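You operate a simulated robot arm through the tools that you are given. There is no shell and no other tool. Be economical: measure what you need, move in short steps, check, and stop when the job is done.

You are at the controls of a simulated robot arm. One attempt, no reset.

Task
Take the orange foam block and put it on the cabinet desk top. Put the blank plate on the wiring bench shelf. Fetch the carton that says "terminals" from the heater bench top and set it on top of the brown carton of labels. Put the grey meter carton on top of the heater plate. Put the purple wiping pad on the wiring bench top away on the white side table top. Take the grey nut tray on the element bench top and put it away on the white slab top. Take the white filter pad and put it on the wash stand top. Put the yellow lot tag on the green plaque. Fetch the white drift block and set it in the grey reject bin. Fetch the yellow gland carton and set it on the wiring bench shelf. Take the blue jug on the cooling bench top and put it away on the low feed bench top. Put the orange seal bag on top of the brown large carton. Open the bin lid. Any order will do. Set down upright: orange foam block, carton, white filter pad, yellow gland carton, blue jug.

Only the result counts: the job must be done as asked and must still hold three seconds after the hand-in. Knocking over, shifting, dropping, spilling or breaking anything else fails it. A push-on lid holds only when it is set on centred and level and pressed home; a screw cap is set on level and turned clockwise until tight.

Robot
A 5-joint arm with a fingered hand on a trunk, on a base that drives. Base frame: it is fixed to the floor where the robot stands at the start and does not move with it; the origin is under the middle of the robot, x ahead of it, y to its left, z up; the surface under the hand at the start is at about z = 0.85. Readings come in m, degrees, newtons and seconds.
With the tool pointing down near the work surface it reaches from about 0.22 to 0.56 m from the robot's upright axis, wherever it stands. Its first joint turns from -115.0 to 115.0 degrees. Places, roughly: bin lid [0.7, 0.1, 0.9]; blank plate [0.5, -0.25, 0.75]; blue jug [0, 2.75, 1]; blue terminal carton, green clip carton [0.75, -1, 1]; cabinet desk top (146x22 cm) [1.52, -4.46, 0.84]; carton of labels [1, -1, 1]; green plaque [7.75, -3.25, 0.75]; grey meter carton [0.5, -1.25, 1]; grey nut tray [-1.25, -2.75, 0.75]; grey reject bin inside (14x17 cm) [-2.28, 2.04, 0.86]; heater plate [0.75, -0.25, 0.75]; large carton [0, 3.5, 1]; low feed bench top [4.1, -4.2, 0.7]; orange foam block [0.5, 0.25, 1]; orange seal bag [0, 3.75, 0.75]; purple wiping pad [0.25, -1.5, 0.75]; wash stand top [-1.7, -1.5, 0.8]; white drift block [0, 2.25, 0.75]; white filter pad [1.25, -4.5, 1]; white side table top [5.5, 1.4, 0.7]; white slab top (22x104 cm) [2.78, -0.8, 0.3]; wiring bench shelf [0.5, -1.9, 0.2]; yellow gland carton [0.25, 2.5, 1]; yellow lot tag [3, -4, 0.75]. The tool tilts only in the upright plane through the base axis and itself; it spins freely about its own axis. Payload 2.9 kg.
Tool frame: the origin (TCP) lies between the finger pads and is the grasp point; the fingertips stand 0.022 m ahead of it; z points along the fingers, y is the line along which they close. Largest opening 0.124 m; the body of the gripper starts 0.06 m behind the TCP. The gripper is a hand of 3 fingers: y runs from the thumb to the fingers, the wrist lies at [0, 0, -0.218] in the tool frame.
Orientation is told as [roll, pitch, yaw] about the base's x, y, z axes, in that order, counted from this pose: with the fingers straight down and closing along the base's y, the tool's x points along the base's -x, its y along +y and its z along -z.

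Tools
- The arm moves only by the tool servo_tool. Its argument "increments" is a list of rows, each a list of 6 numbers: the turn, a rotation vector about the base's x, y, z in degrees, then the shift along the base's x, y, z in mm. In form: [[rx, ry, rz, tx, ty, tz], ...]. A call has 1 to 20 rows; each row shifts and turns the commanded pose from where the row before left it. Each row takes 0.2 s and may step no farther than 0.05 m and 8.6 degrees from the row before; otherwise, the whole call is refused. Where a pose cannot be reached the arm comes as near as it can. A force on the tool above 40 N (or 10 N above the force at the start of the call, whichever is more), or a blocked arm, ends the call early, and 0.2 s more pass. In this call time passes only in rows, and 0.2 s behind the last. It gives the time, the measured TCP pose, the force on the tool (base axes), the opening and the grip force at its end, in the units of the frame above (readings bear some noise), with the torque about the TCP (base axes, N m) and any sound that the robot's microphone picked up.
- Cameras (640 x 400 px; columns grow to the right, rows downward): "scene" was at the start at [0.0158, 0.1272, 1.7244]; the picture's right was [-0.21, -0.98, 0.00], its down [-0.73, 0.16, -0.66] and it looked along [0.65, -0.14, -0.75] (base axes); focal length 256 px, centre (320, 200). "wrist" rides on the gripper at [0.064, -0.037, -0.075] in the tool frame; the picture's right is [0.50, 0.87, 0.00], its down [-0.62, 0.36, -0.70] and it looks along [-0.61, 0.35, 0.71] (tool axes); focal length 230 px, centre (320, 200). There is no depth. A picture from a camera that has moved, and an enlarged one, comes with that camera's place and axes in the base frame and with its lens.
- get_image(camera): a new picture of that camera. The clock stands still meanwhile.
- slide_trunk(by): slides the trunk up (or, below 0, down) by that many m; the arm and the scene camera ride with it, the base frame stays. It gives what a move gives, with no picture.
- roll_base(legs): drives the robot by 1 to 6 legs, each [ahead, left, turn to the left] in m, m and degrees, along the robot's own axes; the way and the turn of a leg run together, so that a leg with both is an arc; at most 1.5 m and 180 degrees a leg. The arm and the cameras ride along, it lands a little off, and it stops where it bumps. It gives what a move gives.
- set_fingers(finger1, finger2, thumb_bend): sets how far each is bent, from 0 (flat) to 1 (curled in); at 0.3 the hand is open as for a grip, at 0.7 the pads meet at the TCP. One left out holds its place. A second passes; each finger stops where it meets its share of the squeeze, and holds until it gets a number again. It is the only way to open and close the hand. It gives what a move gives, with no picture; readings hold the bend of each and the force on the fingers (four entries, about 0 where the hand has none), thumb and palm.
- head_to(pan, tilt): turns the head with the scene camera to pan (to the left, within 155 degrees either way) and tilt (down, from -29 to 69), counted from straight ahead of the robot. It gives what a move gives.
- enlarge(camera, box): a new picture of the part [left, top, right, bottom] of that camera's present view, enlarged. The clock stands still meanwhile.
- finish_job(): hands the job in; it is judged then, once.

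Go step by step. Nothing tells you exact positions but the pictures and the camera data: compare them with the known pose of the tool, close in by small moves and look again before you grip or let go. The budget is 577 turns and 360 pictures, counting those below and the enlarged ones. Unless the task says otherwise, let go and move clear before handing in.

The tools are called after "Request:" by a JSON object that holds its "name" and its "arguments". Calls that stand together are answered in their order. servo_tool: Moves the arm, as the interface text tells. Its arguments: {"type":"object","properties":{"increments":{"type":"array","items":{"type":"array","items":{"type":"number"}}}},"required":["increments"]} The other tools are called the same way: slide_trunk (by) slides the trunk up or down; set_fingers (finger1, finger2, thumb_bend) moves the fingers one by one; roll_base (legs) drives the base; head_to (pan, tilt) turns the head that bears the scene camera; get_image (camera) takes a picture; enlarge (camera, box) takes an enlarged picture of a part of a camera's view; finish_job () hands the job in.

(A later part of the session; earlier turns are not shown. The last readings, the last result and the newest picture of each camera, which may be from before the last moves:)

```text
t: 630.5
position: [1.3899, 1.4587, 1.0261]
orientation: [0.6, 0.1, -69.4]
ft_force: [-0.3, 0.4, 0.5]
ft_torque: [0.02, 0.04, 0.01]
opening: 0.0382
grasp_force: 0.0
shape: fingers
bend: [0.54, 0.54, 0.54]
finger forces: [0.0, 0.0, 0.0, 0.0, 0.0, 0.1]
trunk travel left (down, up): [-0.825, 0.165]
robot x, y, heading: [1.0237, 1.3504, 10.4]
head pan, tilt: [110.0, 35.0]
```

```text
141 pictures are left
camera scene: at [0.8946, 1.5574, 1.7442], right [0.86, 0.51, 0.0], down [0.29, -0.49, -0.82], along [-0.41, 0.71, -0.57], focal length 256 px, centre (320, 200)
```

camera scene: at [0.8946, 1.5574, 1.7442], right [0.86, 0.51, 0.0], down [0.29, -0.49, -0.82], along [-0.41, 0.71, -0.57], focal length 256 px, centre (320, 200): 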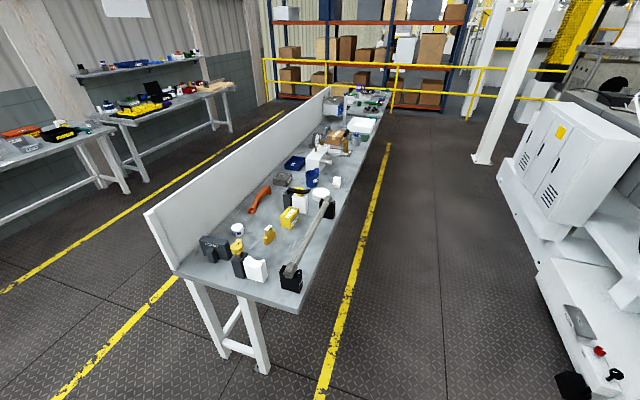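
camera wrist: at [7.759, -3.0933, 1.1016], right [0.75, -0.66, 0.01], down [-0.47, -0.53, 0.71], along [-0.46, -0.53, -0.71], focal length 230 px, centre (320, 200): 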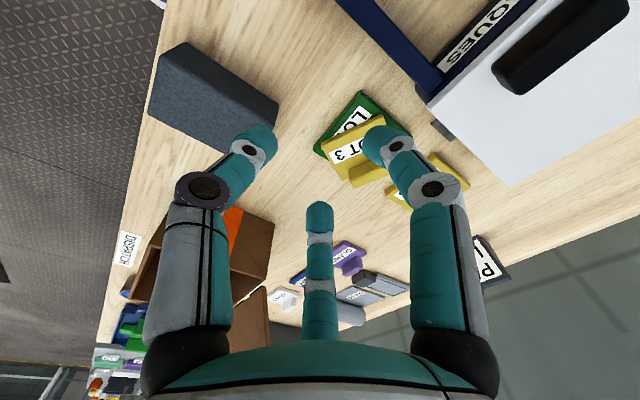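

Request:
{"name": "enlarge", "arguments": {"camera": "scene", "box": [180, 160, 360, 300]}}

Request:
{"name": "enlarge", "arguments": {"camera": "scene", "box": [280, 85, 400, 195]}}

```text
2.86 times, centred on (270, 230) of scene
camera zoom: at [0.8946, 1.5574, 1.7442], right [0.86, 0.51, 0.0], down [0.29, -0.49, -0.82], along [-0.41, 0.71, -0.57], focal length 731 px, centre (463, 114)
```

zoom: 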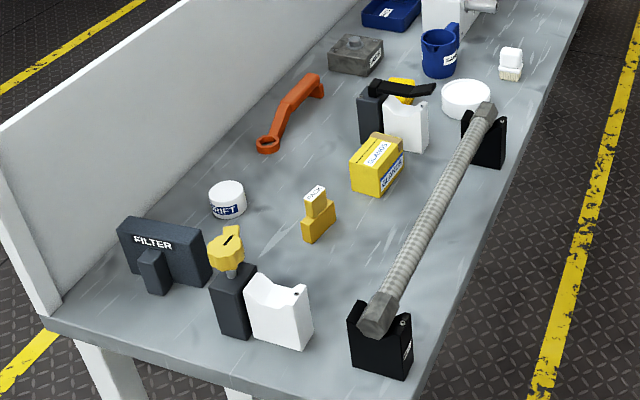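

```text
3.64 times, centred on (340, 140) of scene
camera zoom: at [0.8946, 1.5574, 1.7442], right [0.86, 0.51, 0.0], down [0.29, -0.49, -0.82], along [-0.41, 0.71, -0.57], focal length 930 px, centre (247, 418)
```

zoom: 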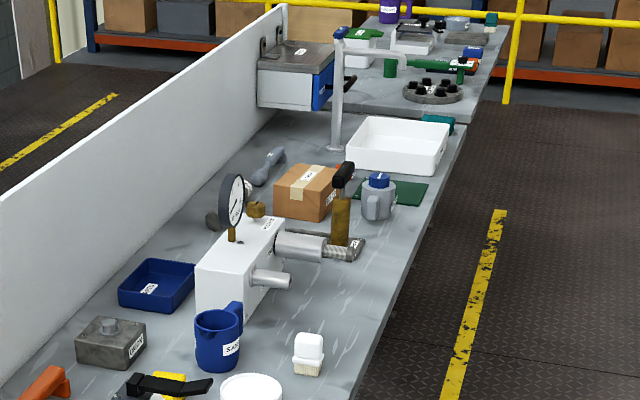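

The white DRIFT block (~(0.04,2.19)), yellow GLANDS carton (~(0.21,2.41)), blue jug (~(0.10,2.80)) and brown carton (~(-0.05,3.43)) are identified. First the drift block: I raise the arm and drive to its side of the bench.

Request:
{"name": "servo_tool", "arguments": {"increments": [[0, 0, 0, 0, 0, 45], [0, 0, 0, 0, 0, 45], [0, 0, 0, 0, 0, 45]]}}

Request:
{"name": "roll_base", "arguments": {"legs": [[0, 0, 90.5], [0, 0, 90.5], [0, -1.02, 0], [0.22, 0, 0]]}}

Request:
{"name": "get_image", "arguments": {"camera": "wrist"}}

```text
t: 631.4
position: [1.3888, 1.4575, 1.1621]
orientation: [0.6, 0.1, -69.5]
ft_force: [0.4, 0.2, 0.3]
ft_torque: [-0.03, 0.02, -0.01]
opening: 0.0382
grasp_force: 0.0
shape: fingers
bend: [0.54, 0.54, 0.54]
finger forces: [0.0, 0.0, 0.1, 0.0, 0.1, 0.0]
trunk travel left (down, up): [-0.825, 0.165]
robot x, y, heading: [1.0216, 1.3494, 10.6]
head pan, tilt: [110.0, 35.0]
```

```text
t: 645.6
position: [0.2209, 2.1626, 1.162]
orientation: [0.6, 0.0, 112.8]
ft_force: [-0.2, 0.2, -0.8]
ft_torque: [-0.01, 0.01, 0.01]
opening: 0.038
grasp_force: 0.2
shape: fingers
bend: [0.54, 0.54, 0.54]
finger forces: [0.1, 0.0, 0.0, 0.0, 0.1, 0.0]
trunk travel left (down, up): [-0.825, 0.165]
robot x, y, heading: [0.577, 2.2884, -167.6]
head pan, tilt: [110.0, 35.0]
```

```text
138 pictures are left
camera wrist: at [0.2799, 2.1195, 1.2355], right [-0.6, -0.8, 0.01], down [-0.56, 0.43, 0.71], along [-0.57, 0.42, -0.71], focal length 230 px, centre (320, 200)
```

wrist: 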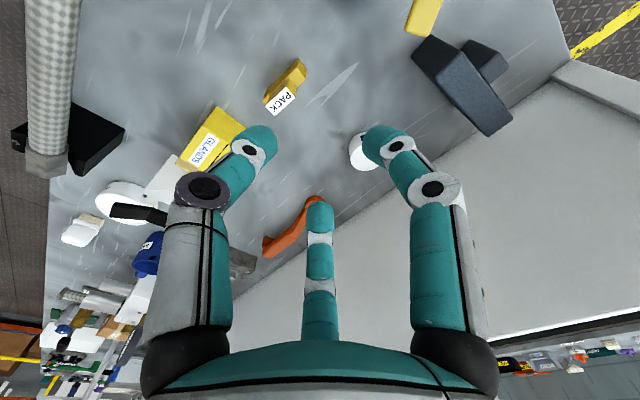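

I move 7 cm closer, lower first, then extend over the DRIFT block.

Request:
{"name": "roll_base", "arguments": {"legs": [[0.07, 0, 0]]}}

Request:
{"name": "set_fingers", "arguments": {"finger1": 0.35, "finger2": 0.35, "thumb_bend": 0.35}}

Request:
{"name": "servo_tool", "arguments": {"increments": [[-0.5, 0, 0, 0, 0, -45], [0, 0, 0, 0, 0, -45], [0, 0, 0, 0, 0, -45], [0, 0, 0, -36, 14, -10], [0, 0, 0, -36, 14, -10], [0, 0, 0, -36, 14, -10]]}}

Request:
{"name": "get_image", "arguments": {"camera": "wrist"}}

```text
t: 646.6
position: [0.1526, 2.1471, 1.1607]
orientation: [0.7, 0.0, 113.0]
ft_force: [0.2, 0.3, -0.5]
ft_torque: [0.01, 0.03, -0.03]
opening: 0.0382
grasp_force: 0.0
shape: fingers
bend: [0.54, 0.54, 0.54]
finger forces: [0.0, 0.0, 0.0, 0.0, 0.0, 0.0]
trunk travel left (down, up): [-0.825, 0.165]
robot x, y, heading: [0.5105, 2.2693, -167.0]
head pan, tilt: [110.0, 35.0]
```

```text
t: 647.6
position: [0.1535, 2.1476, 1.1606]
orientation: [0.7, 0.0, 112.9]
ft_force: [-0.1, 1.5, 0.0]
ft_torque: [0.0, -0.01, 0.02]
opening: 0.0904
grasp_force: 0.2
shape: fingers
bend: [0.35, 0.35, 0.35]
finger forces: [0.0, 0.0, 0.0, 0.0, 0.1, 0.0]
trunk travel left (down, up): [-0.825, 0.165]
robot x, y, heading: [0.5101, 2.2689, -167.5]
head pan, tilt: [110.0, 35.0]
```

```text
t: 649.0
position: [0.0431, 2.1865, 0.9938]
orientation: [0.6, -0.1, 113.0]
ft_force: [-0.1, 0.5, 0.3]
ft_torque: [-0.01, -0.02, 0.0]
opening: 0.0905
grasp_force: 0.1
shape: fingers
bend: [0.35, 0.35, 0.35]
finger forces: [0.0, 0.0, 0.1, 0.0, 0.0, 0.0]
trunk travel left (down, up): [-0.825, 0.165]
robot x, y, heading: [0.5154, 2.2718, -167.1]
head pan, tilt: [110.0, 35.0]
```

```text
137 pictures are left
camera wrist: at [0.1029, 2.1434, 1.0685], right [-0.6, -0.8, 0.01], down [-0.56, 0.43, 0.71], along [-0.57, 0.42, -0.71], focal length 230 px, centre (320, 200)
```

wrist: 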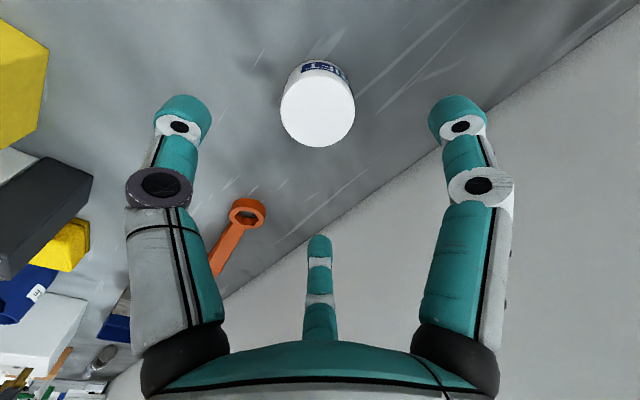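

Centred. I descend and grip.

Request:
{"name": "servo_tool", "arguments": {"increments": [[-0.6, 0, 0, 0, 0, -40], [0, 0, 0, 0, 0, -40], [0, 0, 0, 0, 0, -28]]}}

Request:
{"name": "set_fingers", "arguments": {"finger1": 0.8, "finger2": 0.8, "thumb_bend": 0.8}}

Request:
{"name": "servo_tool", "arguments": {"increments": [[0, 0, 0, 0, 0, 20], [0, 0, 0, 5, 0, 40], [0, 0, 0, 20, 5, 40], [0, 0, 0, 30, 5, 35], [0, 0, 0, 30, 5, 35], [0, 0, 0, 30, 5, 35], [0, 0, 0, 30, 5, 35]]}}

Request:
{"name": "get_image", "arguments": {"camera": "wrist"}}

```text
t: 649.8
position: [0.0444, 2.1883, 0.8864]
orientation: [0.8, -0.1, 112.9]
ft_force: [-0.2, 0.0, 0.0]
ft_torque: [-0.02, -0.03, 0.01]
opening: 0.0905
grasp_force: 0.1
shape: fingers
bend: [0.35, 0.35, 0.35]
finger forces: [0.1, 0.0, 0.1, 0.0, 0.0, 0.0]
trunk travel left (down, up): [-0.825, 0.165]
robot x, y, heading: [0.5143, 2.2681, -167.4]
head pan, tilt: [110.0, 35.0]
```

```text
t: 650.8
position: [0.0459, 2.1904, 0.8871]
orientation: [0.9, -0.3, 112.9]
ft_force: [0.3, 0.4, 0.5]
ft_torque: [-0.02, 0.05, 0.02]
opening: 0.0367
grasp_force: 22.1
shape: fingers
bend: [0.52, 0.5, 0.62]
finger forces: [9.4, 12.6, 0.0, 0.0, 21.2, 0.0]
trunk travel left (down, up): [-0.825, 0.165]
robot x, y, heading: [0.5125, 2.2688, -167.1]
head pan, tilt: [110.0, 35.0]
```

```text
t: 652.4
position: [0.1939, 2.2134, 1.1284]
orientation: [0.8, -0.2, 112.9]
ft_force: [0.2, 0.2, -1.1]
ft_torque: [0.03, -0.01, -0.01]
opening: 0.0369
grasp_force: 21.8
shape: fingers
bend: [0.52, 0.5, 0.63]
finger forces: [10.1, 12.4, 0.0, 0.0, 21.2, 0.1]
trunk travel left (down, up): [-0.825, 0.165]
robot x, y, heading: [0.5087, 2.2669, -167.1]
head pan, tilt: [110.0, 35.0]
```

```text
136 pictures are left
camera wrist: at [0.2532, 2.1696, 1.2031], right [-0.6, -0.8, 0.01], down [-0.56, 0.43, 0.71], along [-0.57, 0.42, -0.71], focal length 230 px, centre (320, 200)
```

wrist: 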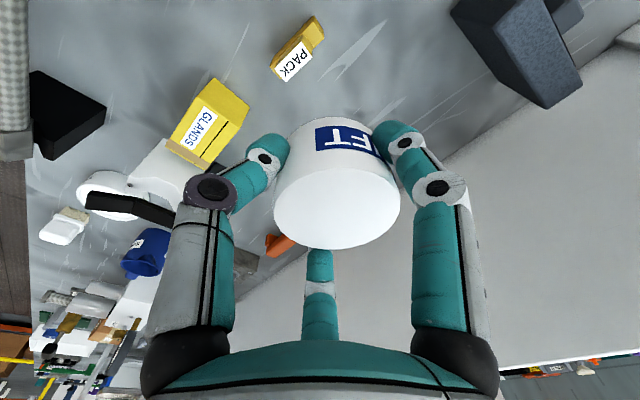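

DRIFT is held. I drive around the bench end and across the aisle toward the grey reject bin.

Request:
{"name": "roll_base", "arguments": {"legs": [[-0.38, 0, 0], [0, 1.0, 0], [1.5, 0, 0], [0.9, 0, 0], [0, -1.0, 0]]}}

Request:
{"name": "head_to", "arguments": {"pan": -10, "tilt": 40}}

Request:
{"name": "get_image", "arguments": {"camera": "scene"}}

```text
t: 675.8
position: [-1.8186, 1.7511, 1.1282]
orientation: [0.9, -0.2, 114.2]
ft_force: [-0.7, 0.4, -1.5]
ft_torque: [-0.02, -0.02, 0.02]
opening: 0.0362
grasp_force: 22.4
shape: fingers
bend: [0.52, 0.5, 0.63]
finger forces: [10.3, 12.6, 0.0, 0.0, 21.1, 0.0]
trunk travel left (down, up): [-0.825, 0.165]
robot x, y, heading: [-1.4963, 1.8164, -165.8]
head pan, tilt: [110.0, 35.0]
```

```text
t: 677.8
position: [-1.818, 1.7514, 1.1268]
orientation: [0.7, -0.2, 114.2]
ft_force: [0.0, -0.1, -2.0]
ft_torque: [0.01, -0.04, -0.01]
opening: 0.0363
grasp_force: 22.2
shape: fingers
bend: [0.52, 0.5, 0.63]
finger forces: [10.3, 12.7, 0.0, 0.1, 21.0, 0.0]
trunk travel left (down, up): [-0.825, 0.165]
robot x, y, heading: [-1.4948, 1.8159, -165.8]
head pan, tilt: [-10.0, 40.0]
```

```text
135 pictures are left
camera scene: at [-1.4894, 1.6807, 1.7366], right [-0.07, 1.0, 0.0], down [0.64, 0.05, -0.77], along [-0.76, -0.05, -0.64], focal length 256 px, centre (320, 200)
```

scene: 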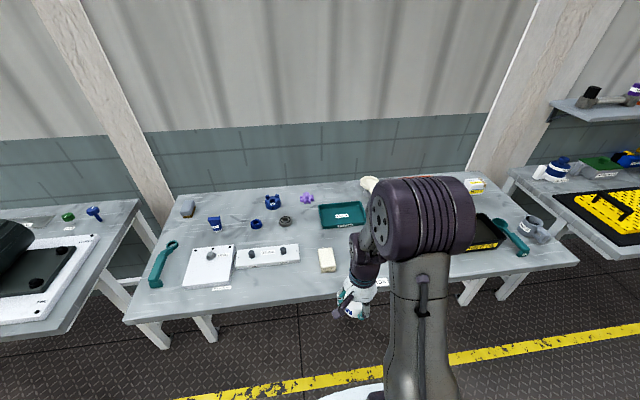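

The arm hides the bin. I use the wrist camera.

Request:
{"name": "get_image", "arguments": {"camera": "wrist"}}

Request:
{"name": "head_to", "arguments": {"pan": 15, "tilt": 40}}

Request:
{"name": "roll_base", "arguments": {"legs": [[0, -0.5, 0]]}}

Request:
{"name": "get_image", "arguments": {"camera": "scene"}}

```text
134 pictures are left
camera wrist: at [-1.7568, 1.7088, 1.2023], right [-0.59, -0.81, 0.01], down [-0.57, 0.42, 0.71], along [-0.58, 0.41, -0.71], focal length 230 px, centre (320, 200)
```

wrist: 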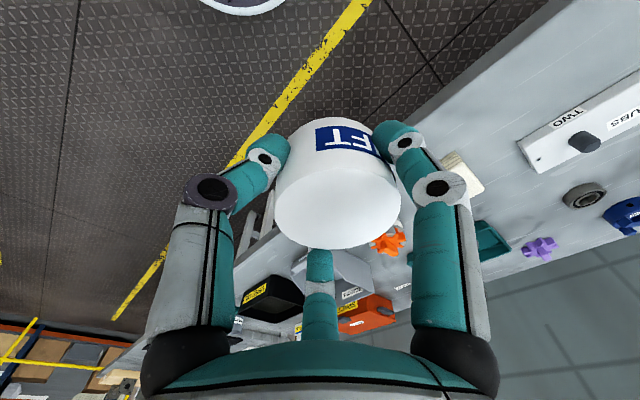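

```text
t: 678.7
position: [-1.8181, 1.7516, 1.1256]
orientation: [0.7, -0.1, 114.1]
ft_force: [0.6, -0.4, -1.8]
ft_torque: [0.01, -0.02, 0.01]
opening: 0.0366
grasp_force: 21.8
shape: fingers
bend: [0.52, 0.5, 0.63]
finger forces: [10.3, 12.6, 0.0, 0.1, 21.1, 0.0]
trunk travel left (down, up): [-0.825, 0.165]
robot x, y, heading: [-1.4953, 1.8183, -166.2]
head pan, tilt: [15.0, 40.0]
```

```text
t: 681.6
position: [-1.9396, 2.235, 1.1283]
orientation: [0.8, -0.2, 114.3]
ft_force: [0.6, 0.3, -2.2]
ft_torque: [-0.01, -0.02, 0.0]
opening: 0.0366
grasp_force: 21.9
shape: fingers
bend: [0.52, 0.5, 0.63]
finger forces: [10.4, 12.6, 0.0, 0.0, 21.1, 0.0]
trunk travel left (down, up): [-0.825, 0.165]
robot x, y, heading: [-1.6191, 2.2986, -165.7]
head pan, tilt: [15.0, 40.0]
```

```text
133 pictures are left
camera scene: at [-1.6003, 2.1297, 1.7366], right [-0.49, 0.87, 0.0], down [0.56, 0.31, -0.77], along [-0.67, -0.37, -0.64], focal length 256 px, centre (320, 200)
```

scene: 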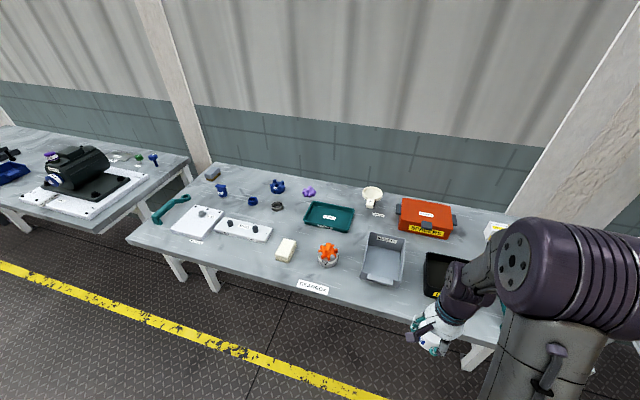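

The REJECT bin is at (-2.283,2.041). I drive in front of it, lower slightly and reach over.

Request:
{"name": "roll_base", "arguments": {"legs": [[0, 0.112, 0], [0.22, 0, 0]]}}

Request:
{"name": "servo_tool", "arguments": {"increments": [[-0.7, 0, 0, 0, 0, -40], [0, 0, 0, -35, -5, -20], [0, 0, 0, -40, -5, 0], [0, 0, 0, -40, -5, 0]]}}

Request:
{"name": "get_image", "arguments": {"camera": "wrist"}}

Request:
{"name": "get_image", "arguments": {"camera": "scene"}}

```text
t: 684.2
position: [-2.1295, 2.0696, 1.1279]
orientation: [0.8, -0.1, 114.2]
ft_force: [-0.8, -0.3, -1.2]
ft_torque: [0.01, -0.02, 0.01]
opening: 0.0363
grasp_force: 22.3
shape: fingers
bend: [0.52, 0.5, 0.63]
finger forces: [10.4, 12.7, 0.0, 0.0, 21.1, 0.0]
trunk travel left (down, up): [-0.825, 0.165]
robot x, y, heading: [-1.8082, 2.1317, -165.9]
head pan, tilt: [15.0, 40.0]
```

```text
t: 685.2
position: [-2.245, 2.0577, 1.0679]
orientation: [0.7, -0.2, 114.2]
ft_force: [-0.4, -0.1, -1.3]
ft_torque: [0.02, -0.01, 0.0]
opening: 0.0361
grasp_force: 21.9
shape: fingers
bend: [0.52, 0.5, 0.63]
finger forces: [10.8, 12.5, 0.0, 0.0, 21.1, 0.2]
trunk travel left (down, up): [-0.825, 0.165]
robot x, y, heading: [-1.8127, 2.135, -165.8]
head pan, tilt: [15.0, 40.0]
```

```text
132 pictures are left
camera wrist: at [-2.1836, 2.0154, 1.142], right [-0.58, -0.81, 0.01], down [-0.57, 0.42, 0.71], along [-0.58, 0.41, -0.71], focal length 230 px, centre (320, 200)
```

wrist: 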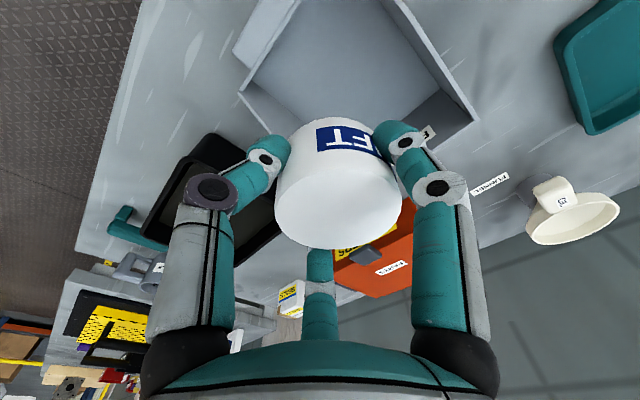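

```text
131 pictures are left
camera scene: at [-1.7918, 1.9653, 1.7366], right [-0.49, 0.87, 0.0], down [0.56, 0.31, -0.77], along [-0.67, -0.37, -0.64], focal length 256 px, centre (320, 200)
```

scene: 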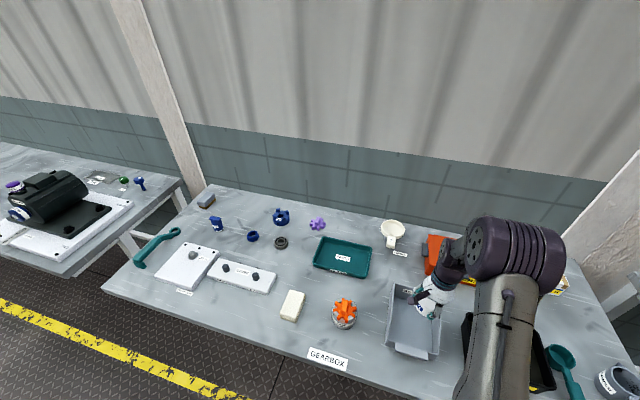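

I centre over the bin interior and lower the block in.

Request:
{"name": "servo_tool", "arguments": {"increments": [[0, 0, 0, -30, -18, -20], [0, 0, 0, 0, 0, -45], [0, 0, 0, 0, 0, -45], [0, 0, 0, 0, 0, -35], [0, 0, 0, 0, 0, -12], [0, 0, 0, 0, 0, -6], [0, 0, 0, 0, 0, -4], [0, 0, 0, 0, 0, -4]]}}

Request:
{"name": "get_image", "arguments": {"camera": "wrist"}}

```text
t: 687.0
position: [-2.2745, 2.0392, 0.896]
orientation: [0.9, -0.2, 114.1]
ft_force: [-0.9, 0.5, -1.4]
ft_torque: [0.01, 0.0, 0.0]
opening: 0.036
grasp_force: 22.3
shape: fingers
bend: [0.52, 0.5, 0.63]
finger forces: [11.0, 12.4, 0.1, 0.1, 20.7, 0.0]
trunk travel left (down, up): [-0.825, 0.165]
robot x, y, heading: [-1.8051, 2.1358, -165.9]
head pan, tilt: [15.0, 40.0]
```

```text
130 pictures are left
camera wrist: at [-2.2125, 1.9968, 0.9705], right [-0.58, -0.81, 0.01], down [-0.57, 0.42, 0.71], along [-0.58, 0.41, -0.7], focal length 230 px, centre (320, 200)
```

wrist: 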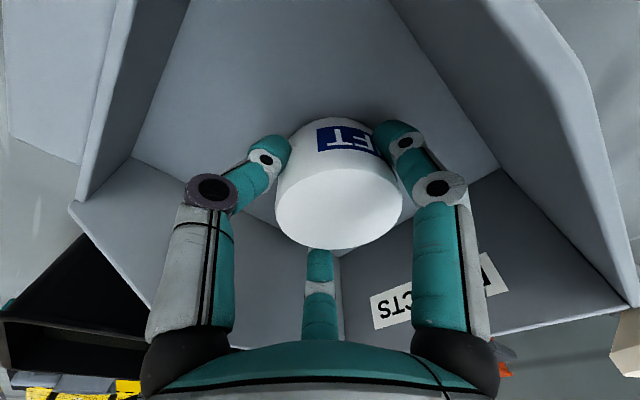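

It is inside. I lower to contact, release and rise.

Request:
{"name": "servo_tool", "arguments": {"increments": [[0, 0, 0, 0, 0, -4], [0, 0, 0, 0, 0, -3], [0, 0, 0, 0, 0, -3]]}}

Request:
{"name": "set_fingers", "arguments": {"finger1": 0.42, "finger2": 0.42, "thumb_bend": 0.42}}

Request:
{"name": "servo_tool", "arguments": {"increments": [[0, 0, 0, 0, 0, 30], [0, 0, 0, 0, 0, 45], [0, 0, 0, 0, 0, 45], [0, 0, 0, 20, 5, 45], [0, 0, 0, 40, 5, 20], [0, 0, 0, 40, 5, 0]]}}

Request:
{"name": "get_image", "arguments": {"camera": "wrist"}}

```text
t: 687.8
position: [-2.2717, 2.037, 0.8872]
orientation: [1.0, -0.2, 114.1]
ft_force: [5.6, 4.0, 18.6]
ft_torque: [0.25, 0.15, -0.05]
opening: 0.0303
grasp_force: 22.0
shape: fingers
bend: [0.52, 0.47, 0.65]
finger forces: [8.1, 14.6, 0.0, 0.0, 21.3, 0.1]
trunk travel left (down, up): [-0.825, 0.165]
robot x, y, heading: [-1.8072, 2.1308, -166.0]
head pan, tilt: [15.0, 40.0]
```

```text
t: 688.8
position: [-2.2739, 2.0375, 0.8865]
orientation: [0.8, -0.1, 114.2]
ft_force: [-0.1, 0.0, -0.2]
ft_torque: [-0.02, -0.03, -0.02]
opening: 0.0716
grasp_force: 0.2
shape: fingers
bend: [0.42, 0.42, 0.42]
finger forces: [0.1, 0.0, 0.1, 0.0, 0.0, 0.1]
trunk travel left (down, up): [-0.825, 0.165]
robot x, y, heading: [-1.8063, 2.1364, -166.0]
head pan, tilt: [15.0, 40.0]
```

```text
t: 690.2
position: [-2.1722, 2.0535, 1.0722]
orientation: [1.1, -0.2, 114.1]
ft_force: [0.1, -0.1, 0.1]
ft_torque: [0.01, 0.01, -0.02]
opening: 0.0715
grasp_force: 0.0
shape: fingers
bend: [0.42, 0.42, 0.42]
finger forces: [0.0, 0.1, 0.1, 0.1, 0.0, 0.0]
trunk travel left (down, up): [-0.825, 0.165]
robot x, y, heading: [-1.8107, 2.1335, -165.9]
head pan, tilt: [15.0, 40.0]
```

```text
129 pictures are left
camera wrist: at [-2.1114, 2.0103, 1.1458], right [-0.58, -0.81, 0.01], down [-0.57, 0.42, 0.71], along [-0.58, 0.41, -0.7], focal length 230 px, centre (320, 200)
```

wrist: 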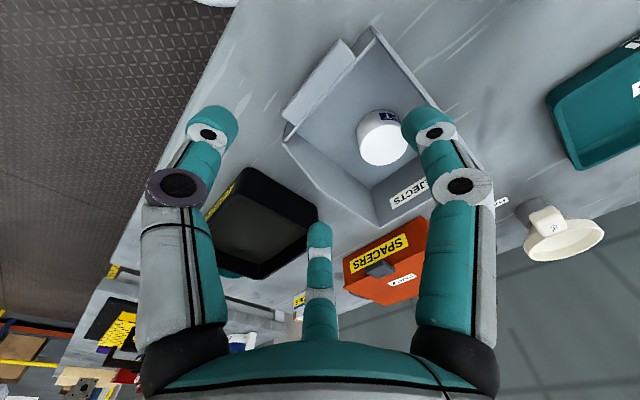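

DRIFT is in the reject bin. I return to the open side of the cooling bench, heading for its far part (seal bag and large carton).

Request:
{"name": "roll_base", "arguments": {"legs": [[0, 0, -2.5], [-0.3, 0, 0], [0, 1.3, 0], [-1.5, 0, 0], [-0.9, 0, 0], [0, -1.2, 0]]}}

Request:
{"name": "roll_base", "arguments": {"legs": [[0, -0.9, 0]]}}

Request:
{"name": "head_to", "arguments": {"pan": -15, "tilt": 40}}

Request:
{"name": "get_image", "arguments": {"camera": "scene"}}

```text
t: 715.7
position: [0.4568, 2.5207, 1.0703]
orientation: [0.9, -0.2, 113.0]
ft_force: [0.4, 0.3, -0.6]
ft_torque: [0.05, -0.02, 0.0]
opening: 0.0713
grasp_force: 0.1
shape: fingers
bend: [0.42, 0.42, 0.42]
finger forces: [0.0, 0.1, 0.0, 0.0, 0.0, 0.0]
trunk travel left (down, up): [-0.825, 0.165]
robot x, y, heading: [0.8239, 2.5959, -167.3]
head pan, tilt: [15.0, 40.0]
```

```text
t: 720.5
position: [0.257, 3.4035, 1.0713]
orientation: [1.0, -0.2, 112.6]
ft_force: [0.3, 0.0, -0.4]
ft_torque: [0.03, 0.01, -0.02]
opening: 0.0712
grasp_force: 0.0
shape: fingers
bend: [0.42, 0.42, 0.42]
finger forces: [0.1, 0.1, 0.0, 0.0, 0.1, 0.1]
trunk travel left (down, up): [-0.825, 0.165]
robot x, y, heading: [0.624, 3.4738, -167.6]
head pan, tilt: [15.0, 40.0]
```

```text
t: 721.4
position: [0.2578, 3.4047, 1.0704]
orientation: [0.9, -0.2, 112.5]
ft_force: [-0.7, 0.3, 0.1]
ft_torque: [0.01, 0.0, -0.02]
opening: 0.0713
grasp_force: 0.0
shape: fingers
bend: [0.42, 0.42, 0.42]
finger forces: [0.1, 0.1, 0.0, 0.1, 0.1, 0.0]
trunk travel left (down, up): [-0.825, 0.165]
robot x, y, heading: [0.6265, 3.4772, -167.7]
head pan, tilt: [-15.0, 40.0]
```

```text
128 pictures are left
camera scene: at [0.63, 3.3489, 1.7366], right [0.04, 1.0, 0.0], down [0.64, -0.03, -0.77], along [-0.77, 0.03, -0.64], focal length 256 px, centre (320, 200)
```

scene: 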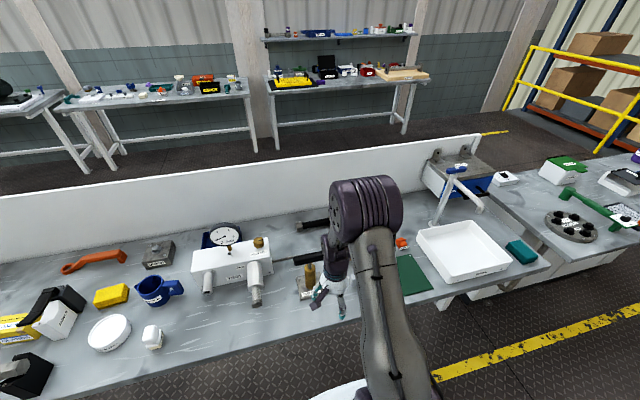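

The arm blocks the view; I raise it and swing it left.

Request:
{"name": "servo_tool", "arguments": {"increments": [[-0.9, 0.2, 0, 20, -10, 40], [0, 0, 0, 20, -30, 30], [0, 0, 0, 20, -40, 0], [0, 0, 0, 20, -40, 0], [0, 0, 0, 20, -40, 0], [0, 0, 0, 20, -40, 0]]}}

Request:
{"name": "enlarge", "arguments": {"camera": "scene", "box": [280, 180, 440, 280]}}

```text
t: 722.8
position: [0.3782, 3.2029, 1.1403]
orientation: [1.3, 0.7, 112.4]
ft_force: [-1.0, -0.4, 0.0]
ft_torque: [0.02, 0.0, 0.01]
opening: 0.0715
grasp_force: 0.0
shape: fingers
bend: [0.42, 0.42, 0.42]
finger forces: [0.0, 0.1, 0.0, 0.0, 0.0, 0.1]
trunk travel left (down, up): [-0.825, 0.165]
robot x, y, heading: [0.626, 3.4811, -167.6]
head pan, tilt: [-15.0, 40.0]
```

```text
4.00 times, centred on (360, 230) of scene
camera zoom: at [0.6308, 3.3471, 1.7365], right [0.05, 1.0, 0.0], down [0.64, -0.03, -0.77], along [-0.77, 0.04, -0.64], focal length 1023 px, centre (160, 80)
```

zoom: 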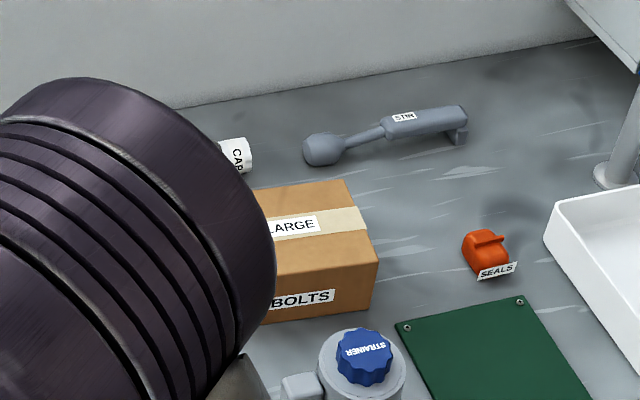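

The orange SEALS bag is at (-0.089,3.738) and the brown LARGE BOLTS carton has its top at z≈0.94 around (-0.09,3.51). I move closer to reach both.

Request:
{"name": "roll_base", "arguments": {"legs": [[0, -0.26, 0], [0.225, 0, 0]]}}

Request:
{"name": "servo_tool", "arguments": {"increments": [[-1.3, -0.7, 0, 10, 45, 0], [0, 0, 0, 0, 45, 0], [0, 0, 0, -20, 42, 0], [0, 0, 0, -20, 42, -10], [0, 0, 0, -20, 42, -10], [0, 0, 0, -20, 40, -20], [0, 0, 0, -20, 30, -30]]}}

Request:
{"name": "get_image", "arguments": {"camera": "wrist"}}

```text
t: 726.0
position: [0.1025, 3.3979, 1.1406]
orientation: [1.3, 0.7, 112.9]
ft_force: [-0.3, -0.1, 0.6]
ft_torque: [0.04, 0.0, -0.01]
opening: 0.071
grasp_force: 0.1
shape: fingers
bend: [0.42, 0.42, 0.42]
finger forces: [0.1, 0.1, 0.0, 0.1, 0.1, 0.1]
trunk travel left (down, up): [-0.825, 0.165]
robot x, y, heading: [0.3519, 3.671, -167.1]
head pan, tilt: [-15.0, 40.0]
```

```text
t: 727.6
position: [0.0109, 3.6881, 1.0684]
orientation: [-0.1, 0.1, 112.9]
ft_force: [0.3, 0.2, 0.0]
ft_torque: [-0.03, 0.02, 0.0]
opening: 0.0712
grasp_force: 0.0
shape: fingers
bend: [0.42, 0.42, 0.42]
finger forces: [0.0, 0.0, 0.1, 0.0, 0.0, 0.0]
trunk travel left (down, up): [-0.825, 0.165]
robot x, y, heading: [0.3471, 3.67, -167.0]
head pan, tilt: [-15.0, 40.0]
```

```text
126 pictures are left
camera wrist: at [0.0693, 3.6443, 1.1437], right [-0.6, -0.8, 0.0], down [-0.57, 0.43, 0.7], along [-0.56, 0.42, -0.71], focal length 230 px, centre (320, 200)
```

wrist: 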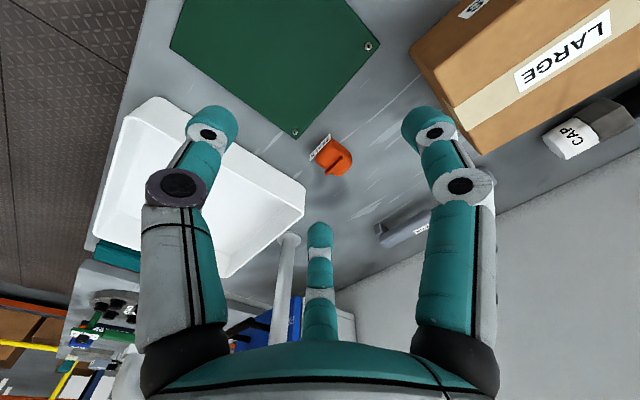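

I align over the SEALS bag and descend.

Request:
{"name": "servo_tool", "arguments": {"increments": [[0, 0, 0, -32, 16, -20], [0, 0, 0, -32, 16, -20], [0, 0, 0, -31, 16, -20], [0, 0, 0, 0, 0, -40]]}}

Request:
{"name": "get_image", "arguments": {"camera": "wrist"}}

```text
t: 728.6
position: [-0.0831, 3.7347, 0.9694]
orientation: [-0.2, 0.3, 113.0]
ft_force: [-0.4, -0.7, -0.2]
ft_torque: [0.02, -0.01, -0.05]
opening: 0.0716
grasp_force: 0.1
shape: fingers
bend: [0.42, 0.42, 0.42]
finger forces: [0.0, 0.1, 0.0, 0.0, 0.0, 0.0]
trunk travel left (down, up): [-0.825, 0.165]
robot x, y, heading: [0.3499, 3.6687, -167.3]
head pan, tilt: [-15.0, 40.0]
```

```text
125 pictures are left
camera wrist: at [-0.0236, 3.6905, 1.0454], right [-0.6, -0.8, 0.0], down [-0.57, 0.43, 0.7], along [-0.56, 0.42, -0.72], focal length 230 px, centre (320, 200)
```

wrist: 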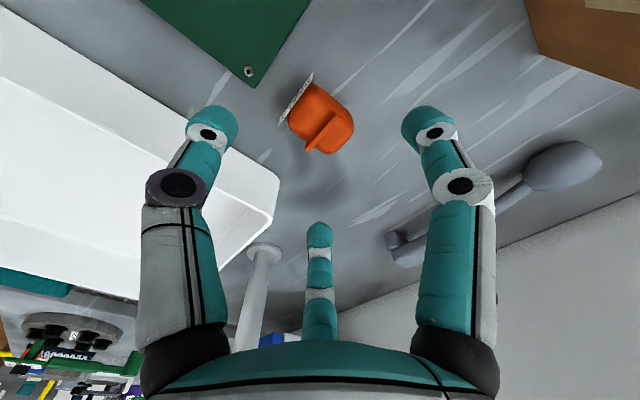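

Request:
{"name": "servo_tool", "arguments": {"increments": [[0, 0, 0, 0, 0, -40], [0, 0, 0, 0, 0, -46]]}}

Request:
{"name": "set_fingers", "arguments": {"finger1": 0.8, "finger2": 0.8, "thumb_bend": 0.8}}

Request:
{"name": "servo_tool", "arguments": {"increments": [[0, 0, 0, 0, 0, 25], [0, 0, 0, 0, 0, 45], [0, 0, 0, 0, 0, 45], [0, 0, 0, 0, 0, 35]]}}

Request:
{"name": "get_image", "arguments": {"camera": "wrist"}}

```text
t: 729.2
position: [-0.0828, 3.7331, 0.8842]
orientation: [-0.3, 0.1, 112.8]
ft_force: [-0.5, -0.3, 0.4]
ft_torque: [0.02, 0.0, -0.03]
opening: 0.0717
grasp_force: 0.1
shape: fingers
bend: [0.42, 0.42, 0.42]
finger forces: [0.0, 0.1, 0.1, 0.0, 0.1, 0.0]
trunk travel left (down, up): [-0.825, 0.165]
robot x, y, heading: [0.3502, 3.6683, -167.1]
head pan, tilt: [-15.0, 40.0]
```

```text
t: 730.2
position: [-0.0835, 3.733, 0.8844]
orientation: [-0.2, 0.2, 112.9]
ft_force: [-0.7, 0.5, 1.5]
ft_torque: [-0.01, 0.09, -0.01]
opening: 0.0161
grasp_force: 15.8
shape: fingers
bend: [0.58, 0.57, 0.67]
finger forces: [9.7, 10.0, 0.1, 0.0, 12.1, 0.0]
trunk travel left (down, up): [-0.825, 0.165]
robot x, y, heading: [0.3483, 3.6718, -167.2]
head pan, tilt: [-15.0, 40.0]
```

```text
t: 731.2
position: [-0.0835, 3.7331, 1.0353]
orientation: [-0.3, 0.1, 112.9]
ft_force: [0.2, -0.1, 0.5]
ft_torque: [0.06, -0.01, -0.01]
opening: 0.0127
grasp_force: 13.3
shape: fingers
bend: [0.58, 0.57, 0.76]
finger forces: [9.1, 9.1, 0.1, 0.0, 9.6, 0.0]
trunk travel left (down, up): [-0.825, 0.165]
robot x, y, heading: [0.3488, 3.6716, -167.1]
head pan, tilt: [-15.0, 40.0]
```

```text
124 pictures are left
camera wrist: at [-0.0242, 3.6893, 1.1115], right [-0.6, -0.8, 0.0], down [-0.57, 0.43, 0.7], along [-0.56, 0.42, -0.72], focal length 230 px, centre (320, 200)
```

wrist: 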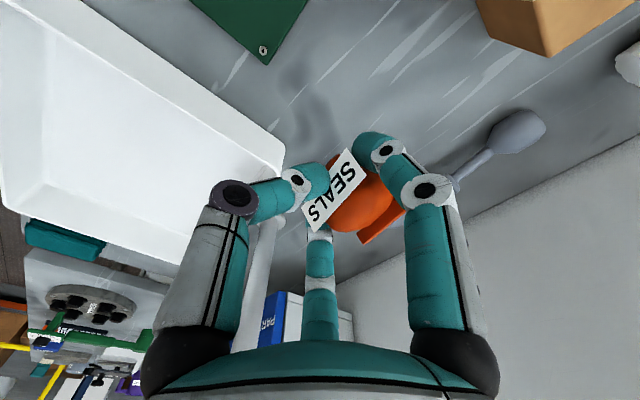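

The bag is held (turned a bit, fine). I move it over the brown carton.

Request:
{"name": "servo_tool", "arguments": {"increments": [[0, 0, 0, 1, -43, 5], [0, 0, 0, 1, -43, 0], [0, 0, 0, 1, -43, 0], [0, 0, 0, 1, -43, 0], [0, 0, 0, 0, -41, 0]]}}

Request:
{"name": "get_image", "arguments": {"camera": "wrist"}}

Request:
{"name": "enlarge", "arguments": {"camera": "scene", "box": [180, 150, 340, 250]}}

```text
t: 732.4
position: [-0.0793, 3.5172, 1.04]
orientation: [1.0, -0.2, 112.8]
ft_force: [0.0, 0.4, 0.2]
ft_torque: [-0.01, -0.02, -0.02]
opening: 0.0122
grasp_force: 14.0
shape: fingers
bend: [0.58, 0.57, 0.76]
finger forces: [9.1, 9.2, 0.0, 0.1, 9.1, 0.1]
trunk travel left (down, up): [-0.825, 0.165]
robot x, y, heading: [0.3497, 3.6726, -167.1]
head pan, tilt: [-15.0, 40.0]
```

```text
123 pictures are left
camera wrist: at [-0.0181, 3.4736, 1.1135], right [-0.6, -0.8, 0.01], down [-0.56, 0.43, 0.71], along [-0.57, 0.42, -0.71], focal length 230 px, centre (320, 200)
```

wrist: 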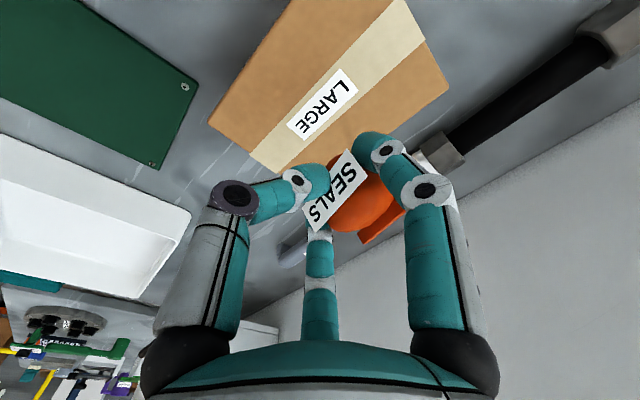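

```text
4.00 times, centred on (260, 200) of scene
camera zoom: at [0.3541, 3.5422, 1.7365], right [0.04, 1.0, 0.0], down [0.64, -0.02, -0.77], along [-0.77, 0.03, -0.64], focal length 1023 px, centre (560, 200)
```

zoom: 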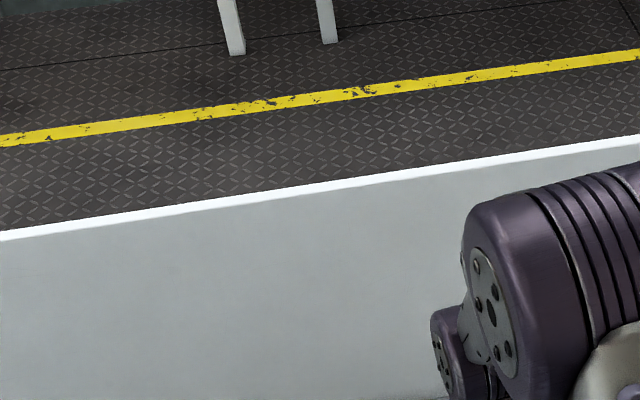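

I shift a little toward the carton's centre and lower to contact.

Request:
{"name": "servo_tool", "arguments": {"increments": [[-1, 0.2, 0, 22, -16, -15], [0, 0, 0, 0, 0, -20], [0, 0, 0, 0, 0, -10], [0, 0, 0, 0, 0, -6], [0, 0, 0, 0, 0, -4], [0, 0, 0, 0, 0, -4]]}}

Request:
{"name": "get_image", "arguments": {"camera": "wrist"}}

```text
t: 733.8
position: [-0.0565, 3.504, 0.9792]
orientation: [1.8, 0.0, 112.9]
ft_force: [-0.3, 0.1, -0.2]
ft_torque: [0.02, 0.0, 0.01]
opening: 0.0121
grasp_force: 13.6
shape: fingers
bend: [0.58, 0.57, 0.76]
finger forces: [9.1, 9.2, 0.0, 0.1, 9.3, 0.0]
out of reach, approached as far as the arm can: row 1
trunk travel left (down, up): [-0.825, 0.165]
robot x, y, heading: [0.3501, 3.668, -167.2]
head pan, tilt: [-15.0, 40.0]
```

```text
121 pictures are left
camera wrist: at [0.005, 3.4601, 1.0546], right [-0.6, -0.8, 0.03], down [-0.55, 0.44, 0.71], along [-0.58, 0.41, -0.7], focal length 230 px, centre (320, 200)
```

wrist: 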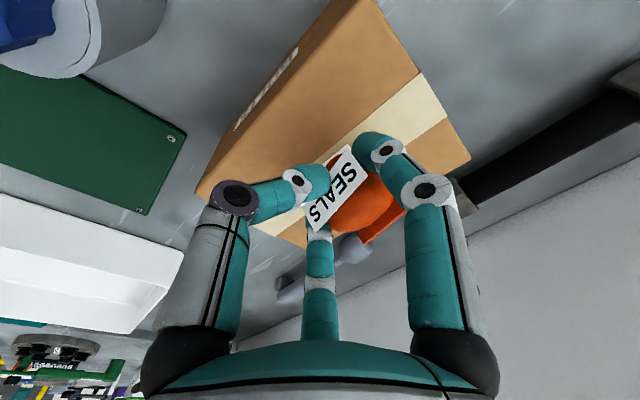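

Request:
{"name": "servo_tool", "arguments": {"increments": [[0, 0, 0, 0, 0, -4], [0, 0, 0, 0, 0, -4], [0, 0, 0, 0, 0, -4]]}}

```text
t: 734.6
position: [-0.056, 3.5037, 0.9682]
orientation: [1.8, 0.0, 112.9]
ft_force: [1.4, 1.3, 3.1]
ft_torque: [-0.04, 0.13, 0.04]
opening: 0.0125
grasp_force: 14.7
shape: fingers
bend: [0.58, 0.58, 0.75]
finger forces: [10.6, 10.2, 0.1, 0.1, 9.2, 0.0]
trunk travel left (down, up): [-0.825, 0.165]
robot x, y, heading: [0.3453, 3.6656, -167.2]
head pan, tilt: [-15.0, 40.0]
```

Contact. I open and rise, then check the bag.

Request:
{"name": "set_fingers", "arguments": {"finger1": 0.42, "finger2": 0.42, "thumb_bend": 0.42}}

Request:
{"name": "servo_tool", "arguments": {"increments": [[0, 0, 0, 0, 0, 15], [0, 0, 0, 0, 0, 30], [0, 0, 0, 0, 0, 40], [-1.8, 0, 0, 0, 0, 40]]}}

Request:
{"name": "get_image", "arguments": {"camera": "wrist"}}

```text
t: 735.6
position: [-0.0577, 3.5019, 0.9679]
orientation: [1.8, 0.0, 113.0]
ft_force: [0.3, 0.6, -0.4]
ft_torque: [0.01, -0.01, -0.01]
opening: 0.0713
grasp_force: 0.0
shape: fingers
bend: [0.42, 0.42, 0.42]
finger forces: [0.0, 0.1, 0.1, 0.0, 0.0, 0.0]
trunk travel left (down, up): [-0.825, 0.165]
robot x, y, heading: [0.3494, 3.6676, -167.3]
head pan, tilt: [-15.0, 40.0]
```

```text
t: 736.6
position: [-0.0556, 3.5036, 1.0937]
orientation: [2.5, 0.0, 112.8]
ft_force: [-0.4, 0.7, 0.4]
ft_torque: [0.0, 0.0, 0.0]
opening: 0.0714
grasp_force: 0.1
shape: fingers
bend: [0.42, 0.42, 0.42]
finger forces: [0.1, 0.1, 0.0, 0.1, 0.0, 0.0]
trunk travel left (down, up): [-0.825, 0.165]
robot x, y, heading: [0.3499, 3.6671, -167.1]
head pan, tilt: [-15.0, 40.0]
```

```text
120 pictures are left
camera wrist: at [0.0065, 3.4595, 1.1675], right [-0.6, -0.8, 0.04], down [-0.54, 0.44, 0.72], along [-0.59, 0.41, -0.7], focal length 230 px, centre (320, 200)
```

wrist: 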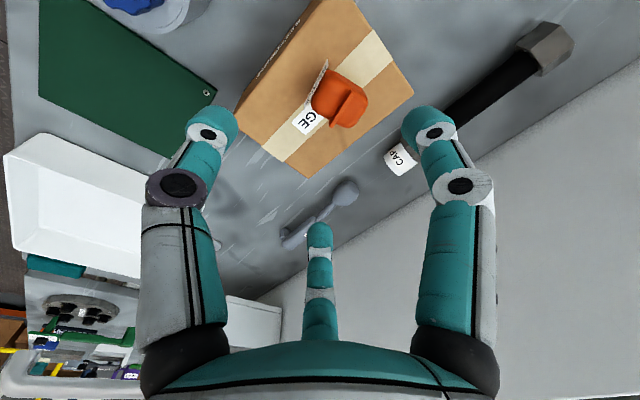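

The SEALS bag sits on the brown carton. Next the yellow GLANDS carton: I raise/retract the arm and drive alongside the bench to it.

Request:
{"name": "servo_tool", "arguments": {"increments": [[0.97, -2.3, 0, 30, 12, 30], [0, 0, 0, 35, 14, 30], [0, 0, 0, 35, 14, 30]]}}

Request:
{"name": "roll_base", "arguments": {"legs": [[-0.25, 0, 0], [0, 1.22, 0], [0.16, 0, 0]]}}

Request:
{"name": "get_image", "arguments": {"camera": "wrist"}}

```text
t: 737.4
position: [0.0473, 3.5441, 1.1849]
orientation: [0.1, 0.0, 112.8]
ft_force: [0.7, 0.1, -0.2]
ft_torque: [-0.01, 0.04, -0.02]
opening: 0.0711
grasp_force: 0.2
shape: fingers
bend: [0.42, 0.42, 0.42]
finger forces: [0.0, 0.0, 0.1, 0.0, 0.0, 0.0]
trunk travel left (down, up): [-0.825, 0.165]
robot x, y, heading: [0.3419, 3.6678, -167.3]
head pan, tilt: [-15.0, 40.0]
```

```text
t: 745.8
position: [0.3923, 2.3975, 1.1834]
orientation: [0.1, 0.0, 112.5]
ft_force: [0.2, 0.1, -0.2]
ft_torque: [0.04, 0.01, 0.03]
opening: 0.0713
grasp_force: 0.0
shape: fingers
bend: [0.42, 0.42, 0.42]
finger forces: [0.0, 0.1, 0.0, 0.0, 0.0, 0.0]
trunk travel left (down, up): [-0.825, 0.165]
robot x, y, heading: [0.6945, 2.5253, -167.4]
head pan, tilt: [-15.0, 40.0]
```

```text
119 pictures are left
camera wrist: at [0.4499, 2.3537, 1.259], right [-0.61, -0.79, 0.0], down [-0.56, 0.43, 0.7], along [-0.56, 0.43, -0.71], focal length 230 px, centre (320, 200)
```

wrist: 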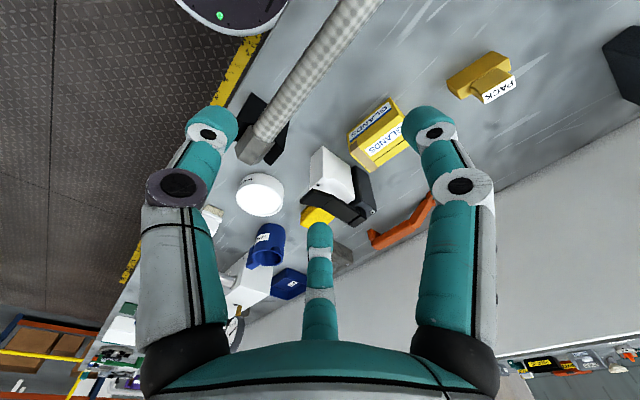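

Request:
{"name": "servo_tool", "arguments": {"increments": [[0, 0, 0, 0, 0, -45], [0, 0, 0, -20, 0, -45], [0, 0, 0, -40, 0, -20], [0, 0, 0, -40, 0, -10], [0, 0, 0, -40, 0, -10], [0, 0, 0, -38, 0, -10]]}}

Request:
{"name": "get_image", "arguments": {"camera": "wrist"}}

```text
t: 747.2
position: [0.2125, 2.3984, 1.043]
orientation: [-0.1, 0.0, 112.5]
ft_force: [-1.0, -0.8, -0.3]
ft_torque: [-0.04, -0.02, 0.0]
opening: 0.0714
grasp_force: 0.1
shape: fingers
bend: [0.42, 0.42, 0.42]
finger forces: [0.0, 0.1, 0.1, 0.0, 0.1, 0.1]
trunk travel left (down, up): [-0.825, 0.165]
robot x, y, heading: [0.6897, 2.5221, -167.5]
head pan, tilt: [-15.0, 40.0]
```

```text
118 pictures are left
camera wrist: at [0.2718, 2.3528, 1.1187], right [-0.61, -0.79, 0.0], down [-0.57, 0.43, 0.7], along [-0.56, 0.43, -0.71], focal length 230 px, centre (320, 200)
```

wrist: 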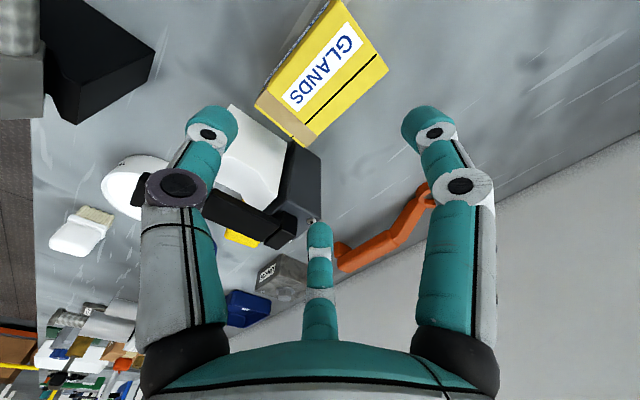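

GLANDS is ~0.062 × 0.098 × 0.055 m, centre (0.218,2.395). I align across its short side, biased away from the neighbouring clamp, and descend.

Request:
{"name": "set_fingers", "arguments": {"finger1": 0.29, "finger2": 0.29, "thumb_bend": 0.29}}

Request:
{"name": "servo_tool", "arguments": {"increments": [[0, 0, -6.3, -2, -8, 0], [0, 0, -6.2, -2, -8, -20], [0, 0, 0, 0, 0, -40]]}}

Request:
{"name": "get_image", "arguments": {"camera": "wrist"}}

```text
t: 748.2
position: [0.213, 2.3967, 1.0454]
orientation: [0.1, -0.1, 112.5]
ft_force: [0.6, 0.2, -0.1]
ft_torque: [0.01, -0.01, 0.02]
opening: 0.107
grasp_force: 0.1
shape: fingers
bend: [0.28, 0.28, 0.28]
finger forces: [0.0, 0.1, 0.1, 0.0, 0.1, 0.0]
trunk travel left (down, up): [-0.825, 0.165]
robot x, y, heading: [0.6952, 2.5213, -167.4]
head pan, tilt: [-15.0, 40.0]
```

```text
t: 749.0
position: [0.2082, 2.3832, 0.9843]
orientation: [0.1, 0.1, 99.9]
ft_force: [0.3, -0.5, 0.0]
ft_torque: [0.0, -0.04, -0.01]
opening: 0.1072
grasp_force: 0.1
shape: fingers
bend: [0.28, 0.28, 0.28]
finger forces: [0.0, 0.0, 0.1, 0.1, 0.0, 0.1]
trunk travel left (down, up): [-0.825, 0.165]
robot x, y, heading: [0.6925, 2.5202, -167.6]
head pan, tilt: [-15.0, 40.0]
```

```text
117 pictures are left
camera wrist: at [0.257, 2.3264, 1.0598], right [-0.77, -0.64, 0.0], down [-0.46, 0.55, 0.7], along [-0.45, 0.54, -0.71], focal length 230 px, centre (320, 200)
```

wrist: 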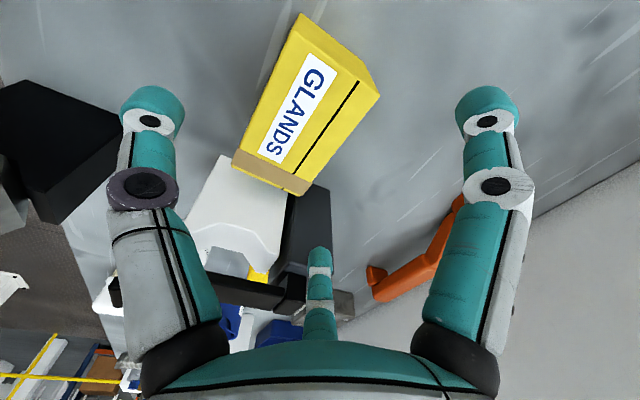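

Request:
{"name": "servo_tool", "arguments": {"increments": [[0, 0, 0, 6, -8, -20], [0, 0, 0, 0, 0, -40], [0, 0, 0, 0, 0, -29]]}}

Request:
{"name": "set_fingers", "arguments": {"finger1": 0.75, "finger2": 0.75, "thumb_bend": 0.75}}

Request:
{"name": "get_image", "arguments": {"camera": "wrist"}}

```text
t: 749.8
position: [0.2141, 2.3746, 0.8958]
orientation: [0.0, 0.0, 100.1]
ft_force: [-0.2, -0.2, -0.3]
ft_torque: [0.01, 0.02, 0.03]
opening: 0.1072
grasp_force: 0.0
shape: fingers
bend: [0.28, 0.28, 0.28]
finger forces: [0.1, 0.0, 0.0, 0.1, 0.1, 0.1]
trunk travel left (down, up): [-0.825, 0.165]
robot x, y, heading: [0.6961, 2.5228, -167.5]
head pan, tilt: [-15.0, 40.0]
```

```text
t: 750.8
position: [0.2143, 2.3746, 0.8958]
orientation: [0.1, 0.0, 100.1]
ft_force: [0.2, -1.2, 0.3]
ft_torque: [-0.08, -0.02, 0.05]
opening: 0.0521
grasp_force: 17.8
shape: fingers
bend: [0.52, 0.46, 0.51]
finger forces: [8.6, 10.2, 0.0, 0.1, 16.4, 0.0]
trunk travel left (down, up): [-0.825, 0.165]
robot x, y, heading: [0.6957, 2.5221, -167.8]
head pan, tilt: [-15.0, 40.0]
```

```text
116 pictures are left
camera wrist: at [0.2625, 2.3186, 0.9712], right [-0.77, -0.64, 0.0], down [-0.46, 0.55, 0.7], along [-0.45, 0.54, -0.71], focal length 230 px, centre (320, 200)
```

wrist: 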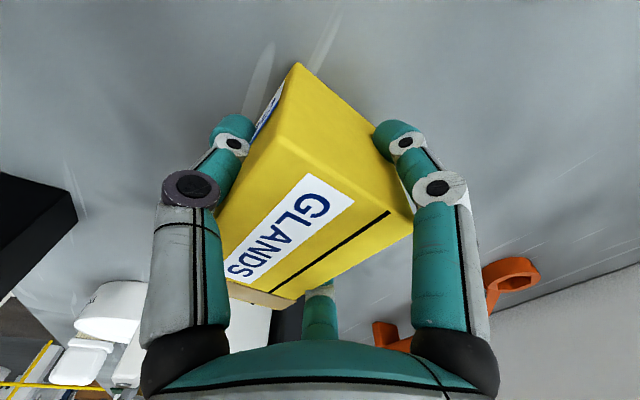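

GLANDS is gripped. I lift, retract and drive back around to the aisle side of the wiring bench.

Request:
{"name": "servo_tool", "arguments": {"increments": [[0, 0, 0, 0, 0, 30], [0, 0, 0, 5, 0, 45], [0, 0, 0, 20, 5, 45], [0, 0, 0, 35, 8, 30], [0, 0, 0, 35, 8, 30], [0, 0, 0, 35, 8, 30], [0, 0, 0, 35, 8, 20]]}}

Request:
{"name": "roll_base", "arguments": {"legs": [[-0.3, 0, 0], [0, 1.2, 0], [1.5, 0, 0], [0.8, 0, 0], [0, 1.3, 0], [0, 0, 179]]}}

```text
t: 752.4
position: [0.3822, 2.4104, 1.1247]
orientation: [0.2, 0.0, 100.0]
ft_force: [0.3, -0.3, -2.1]
ft_torque: [-0.08, 0.04, 0.05]
opening: 0.0458
grasp_force: 14.9
shape: fingers
bend: [0.55, 0.47, 0.51]
finger forces: [6.9, 9.3, 0.0, 0.0, 13.8, 0.0]
trunk travel left (down, up): [-0.825, 0.165]
robot x, y, heading: [0.6962, 2.5232, -167.4]
head pan, tilt: [-15.0, 40.0]
```

```text
t: 784.5
position: [-0.3828, -0.2321, 1.1235]
orientation: [0.0, -0.1, -79.7]
ft_force: [-0.1, 0.1, -1.4]
ft_torque: [0.03, 0.01, 0.02]
opening: 0.0449
grasp_force: 14.5
shape: fingers
bend: [0.55, 0.47, 0.52]
finger forces: [7.2, 8.9, 0.0, 0.0, 12.6, 0.0]
trunk travel left (down, up): [-0.825, 0.165]
robot x, y, heading: [-0.6954, -0.3453, 13.0]
head pan, tilt: [-15.0, 40.0]
```

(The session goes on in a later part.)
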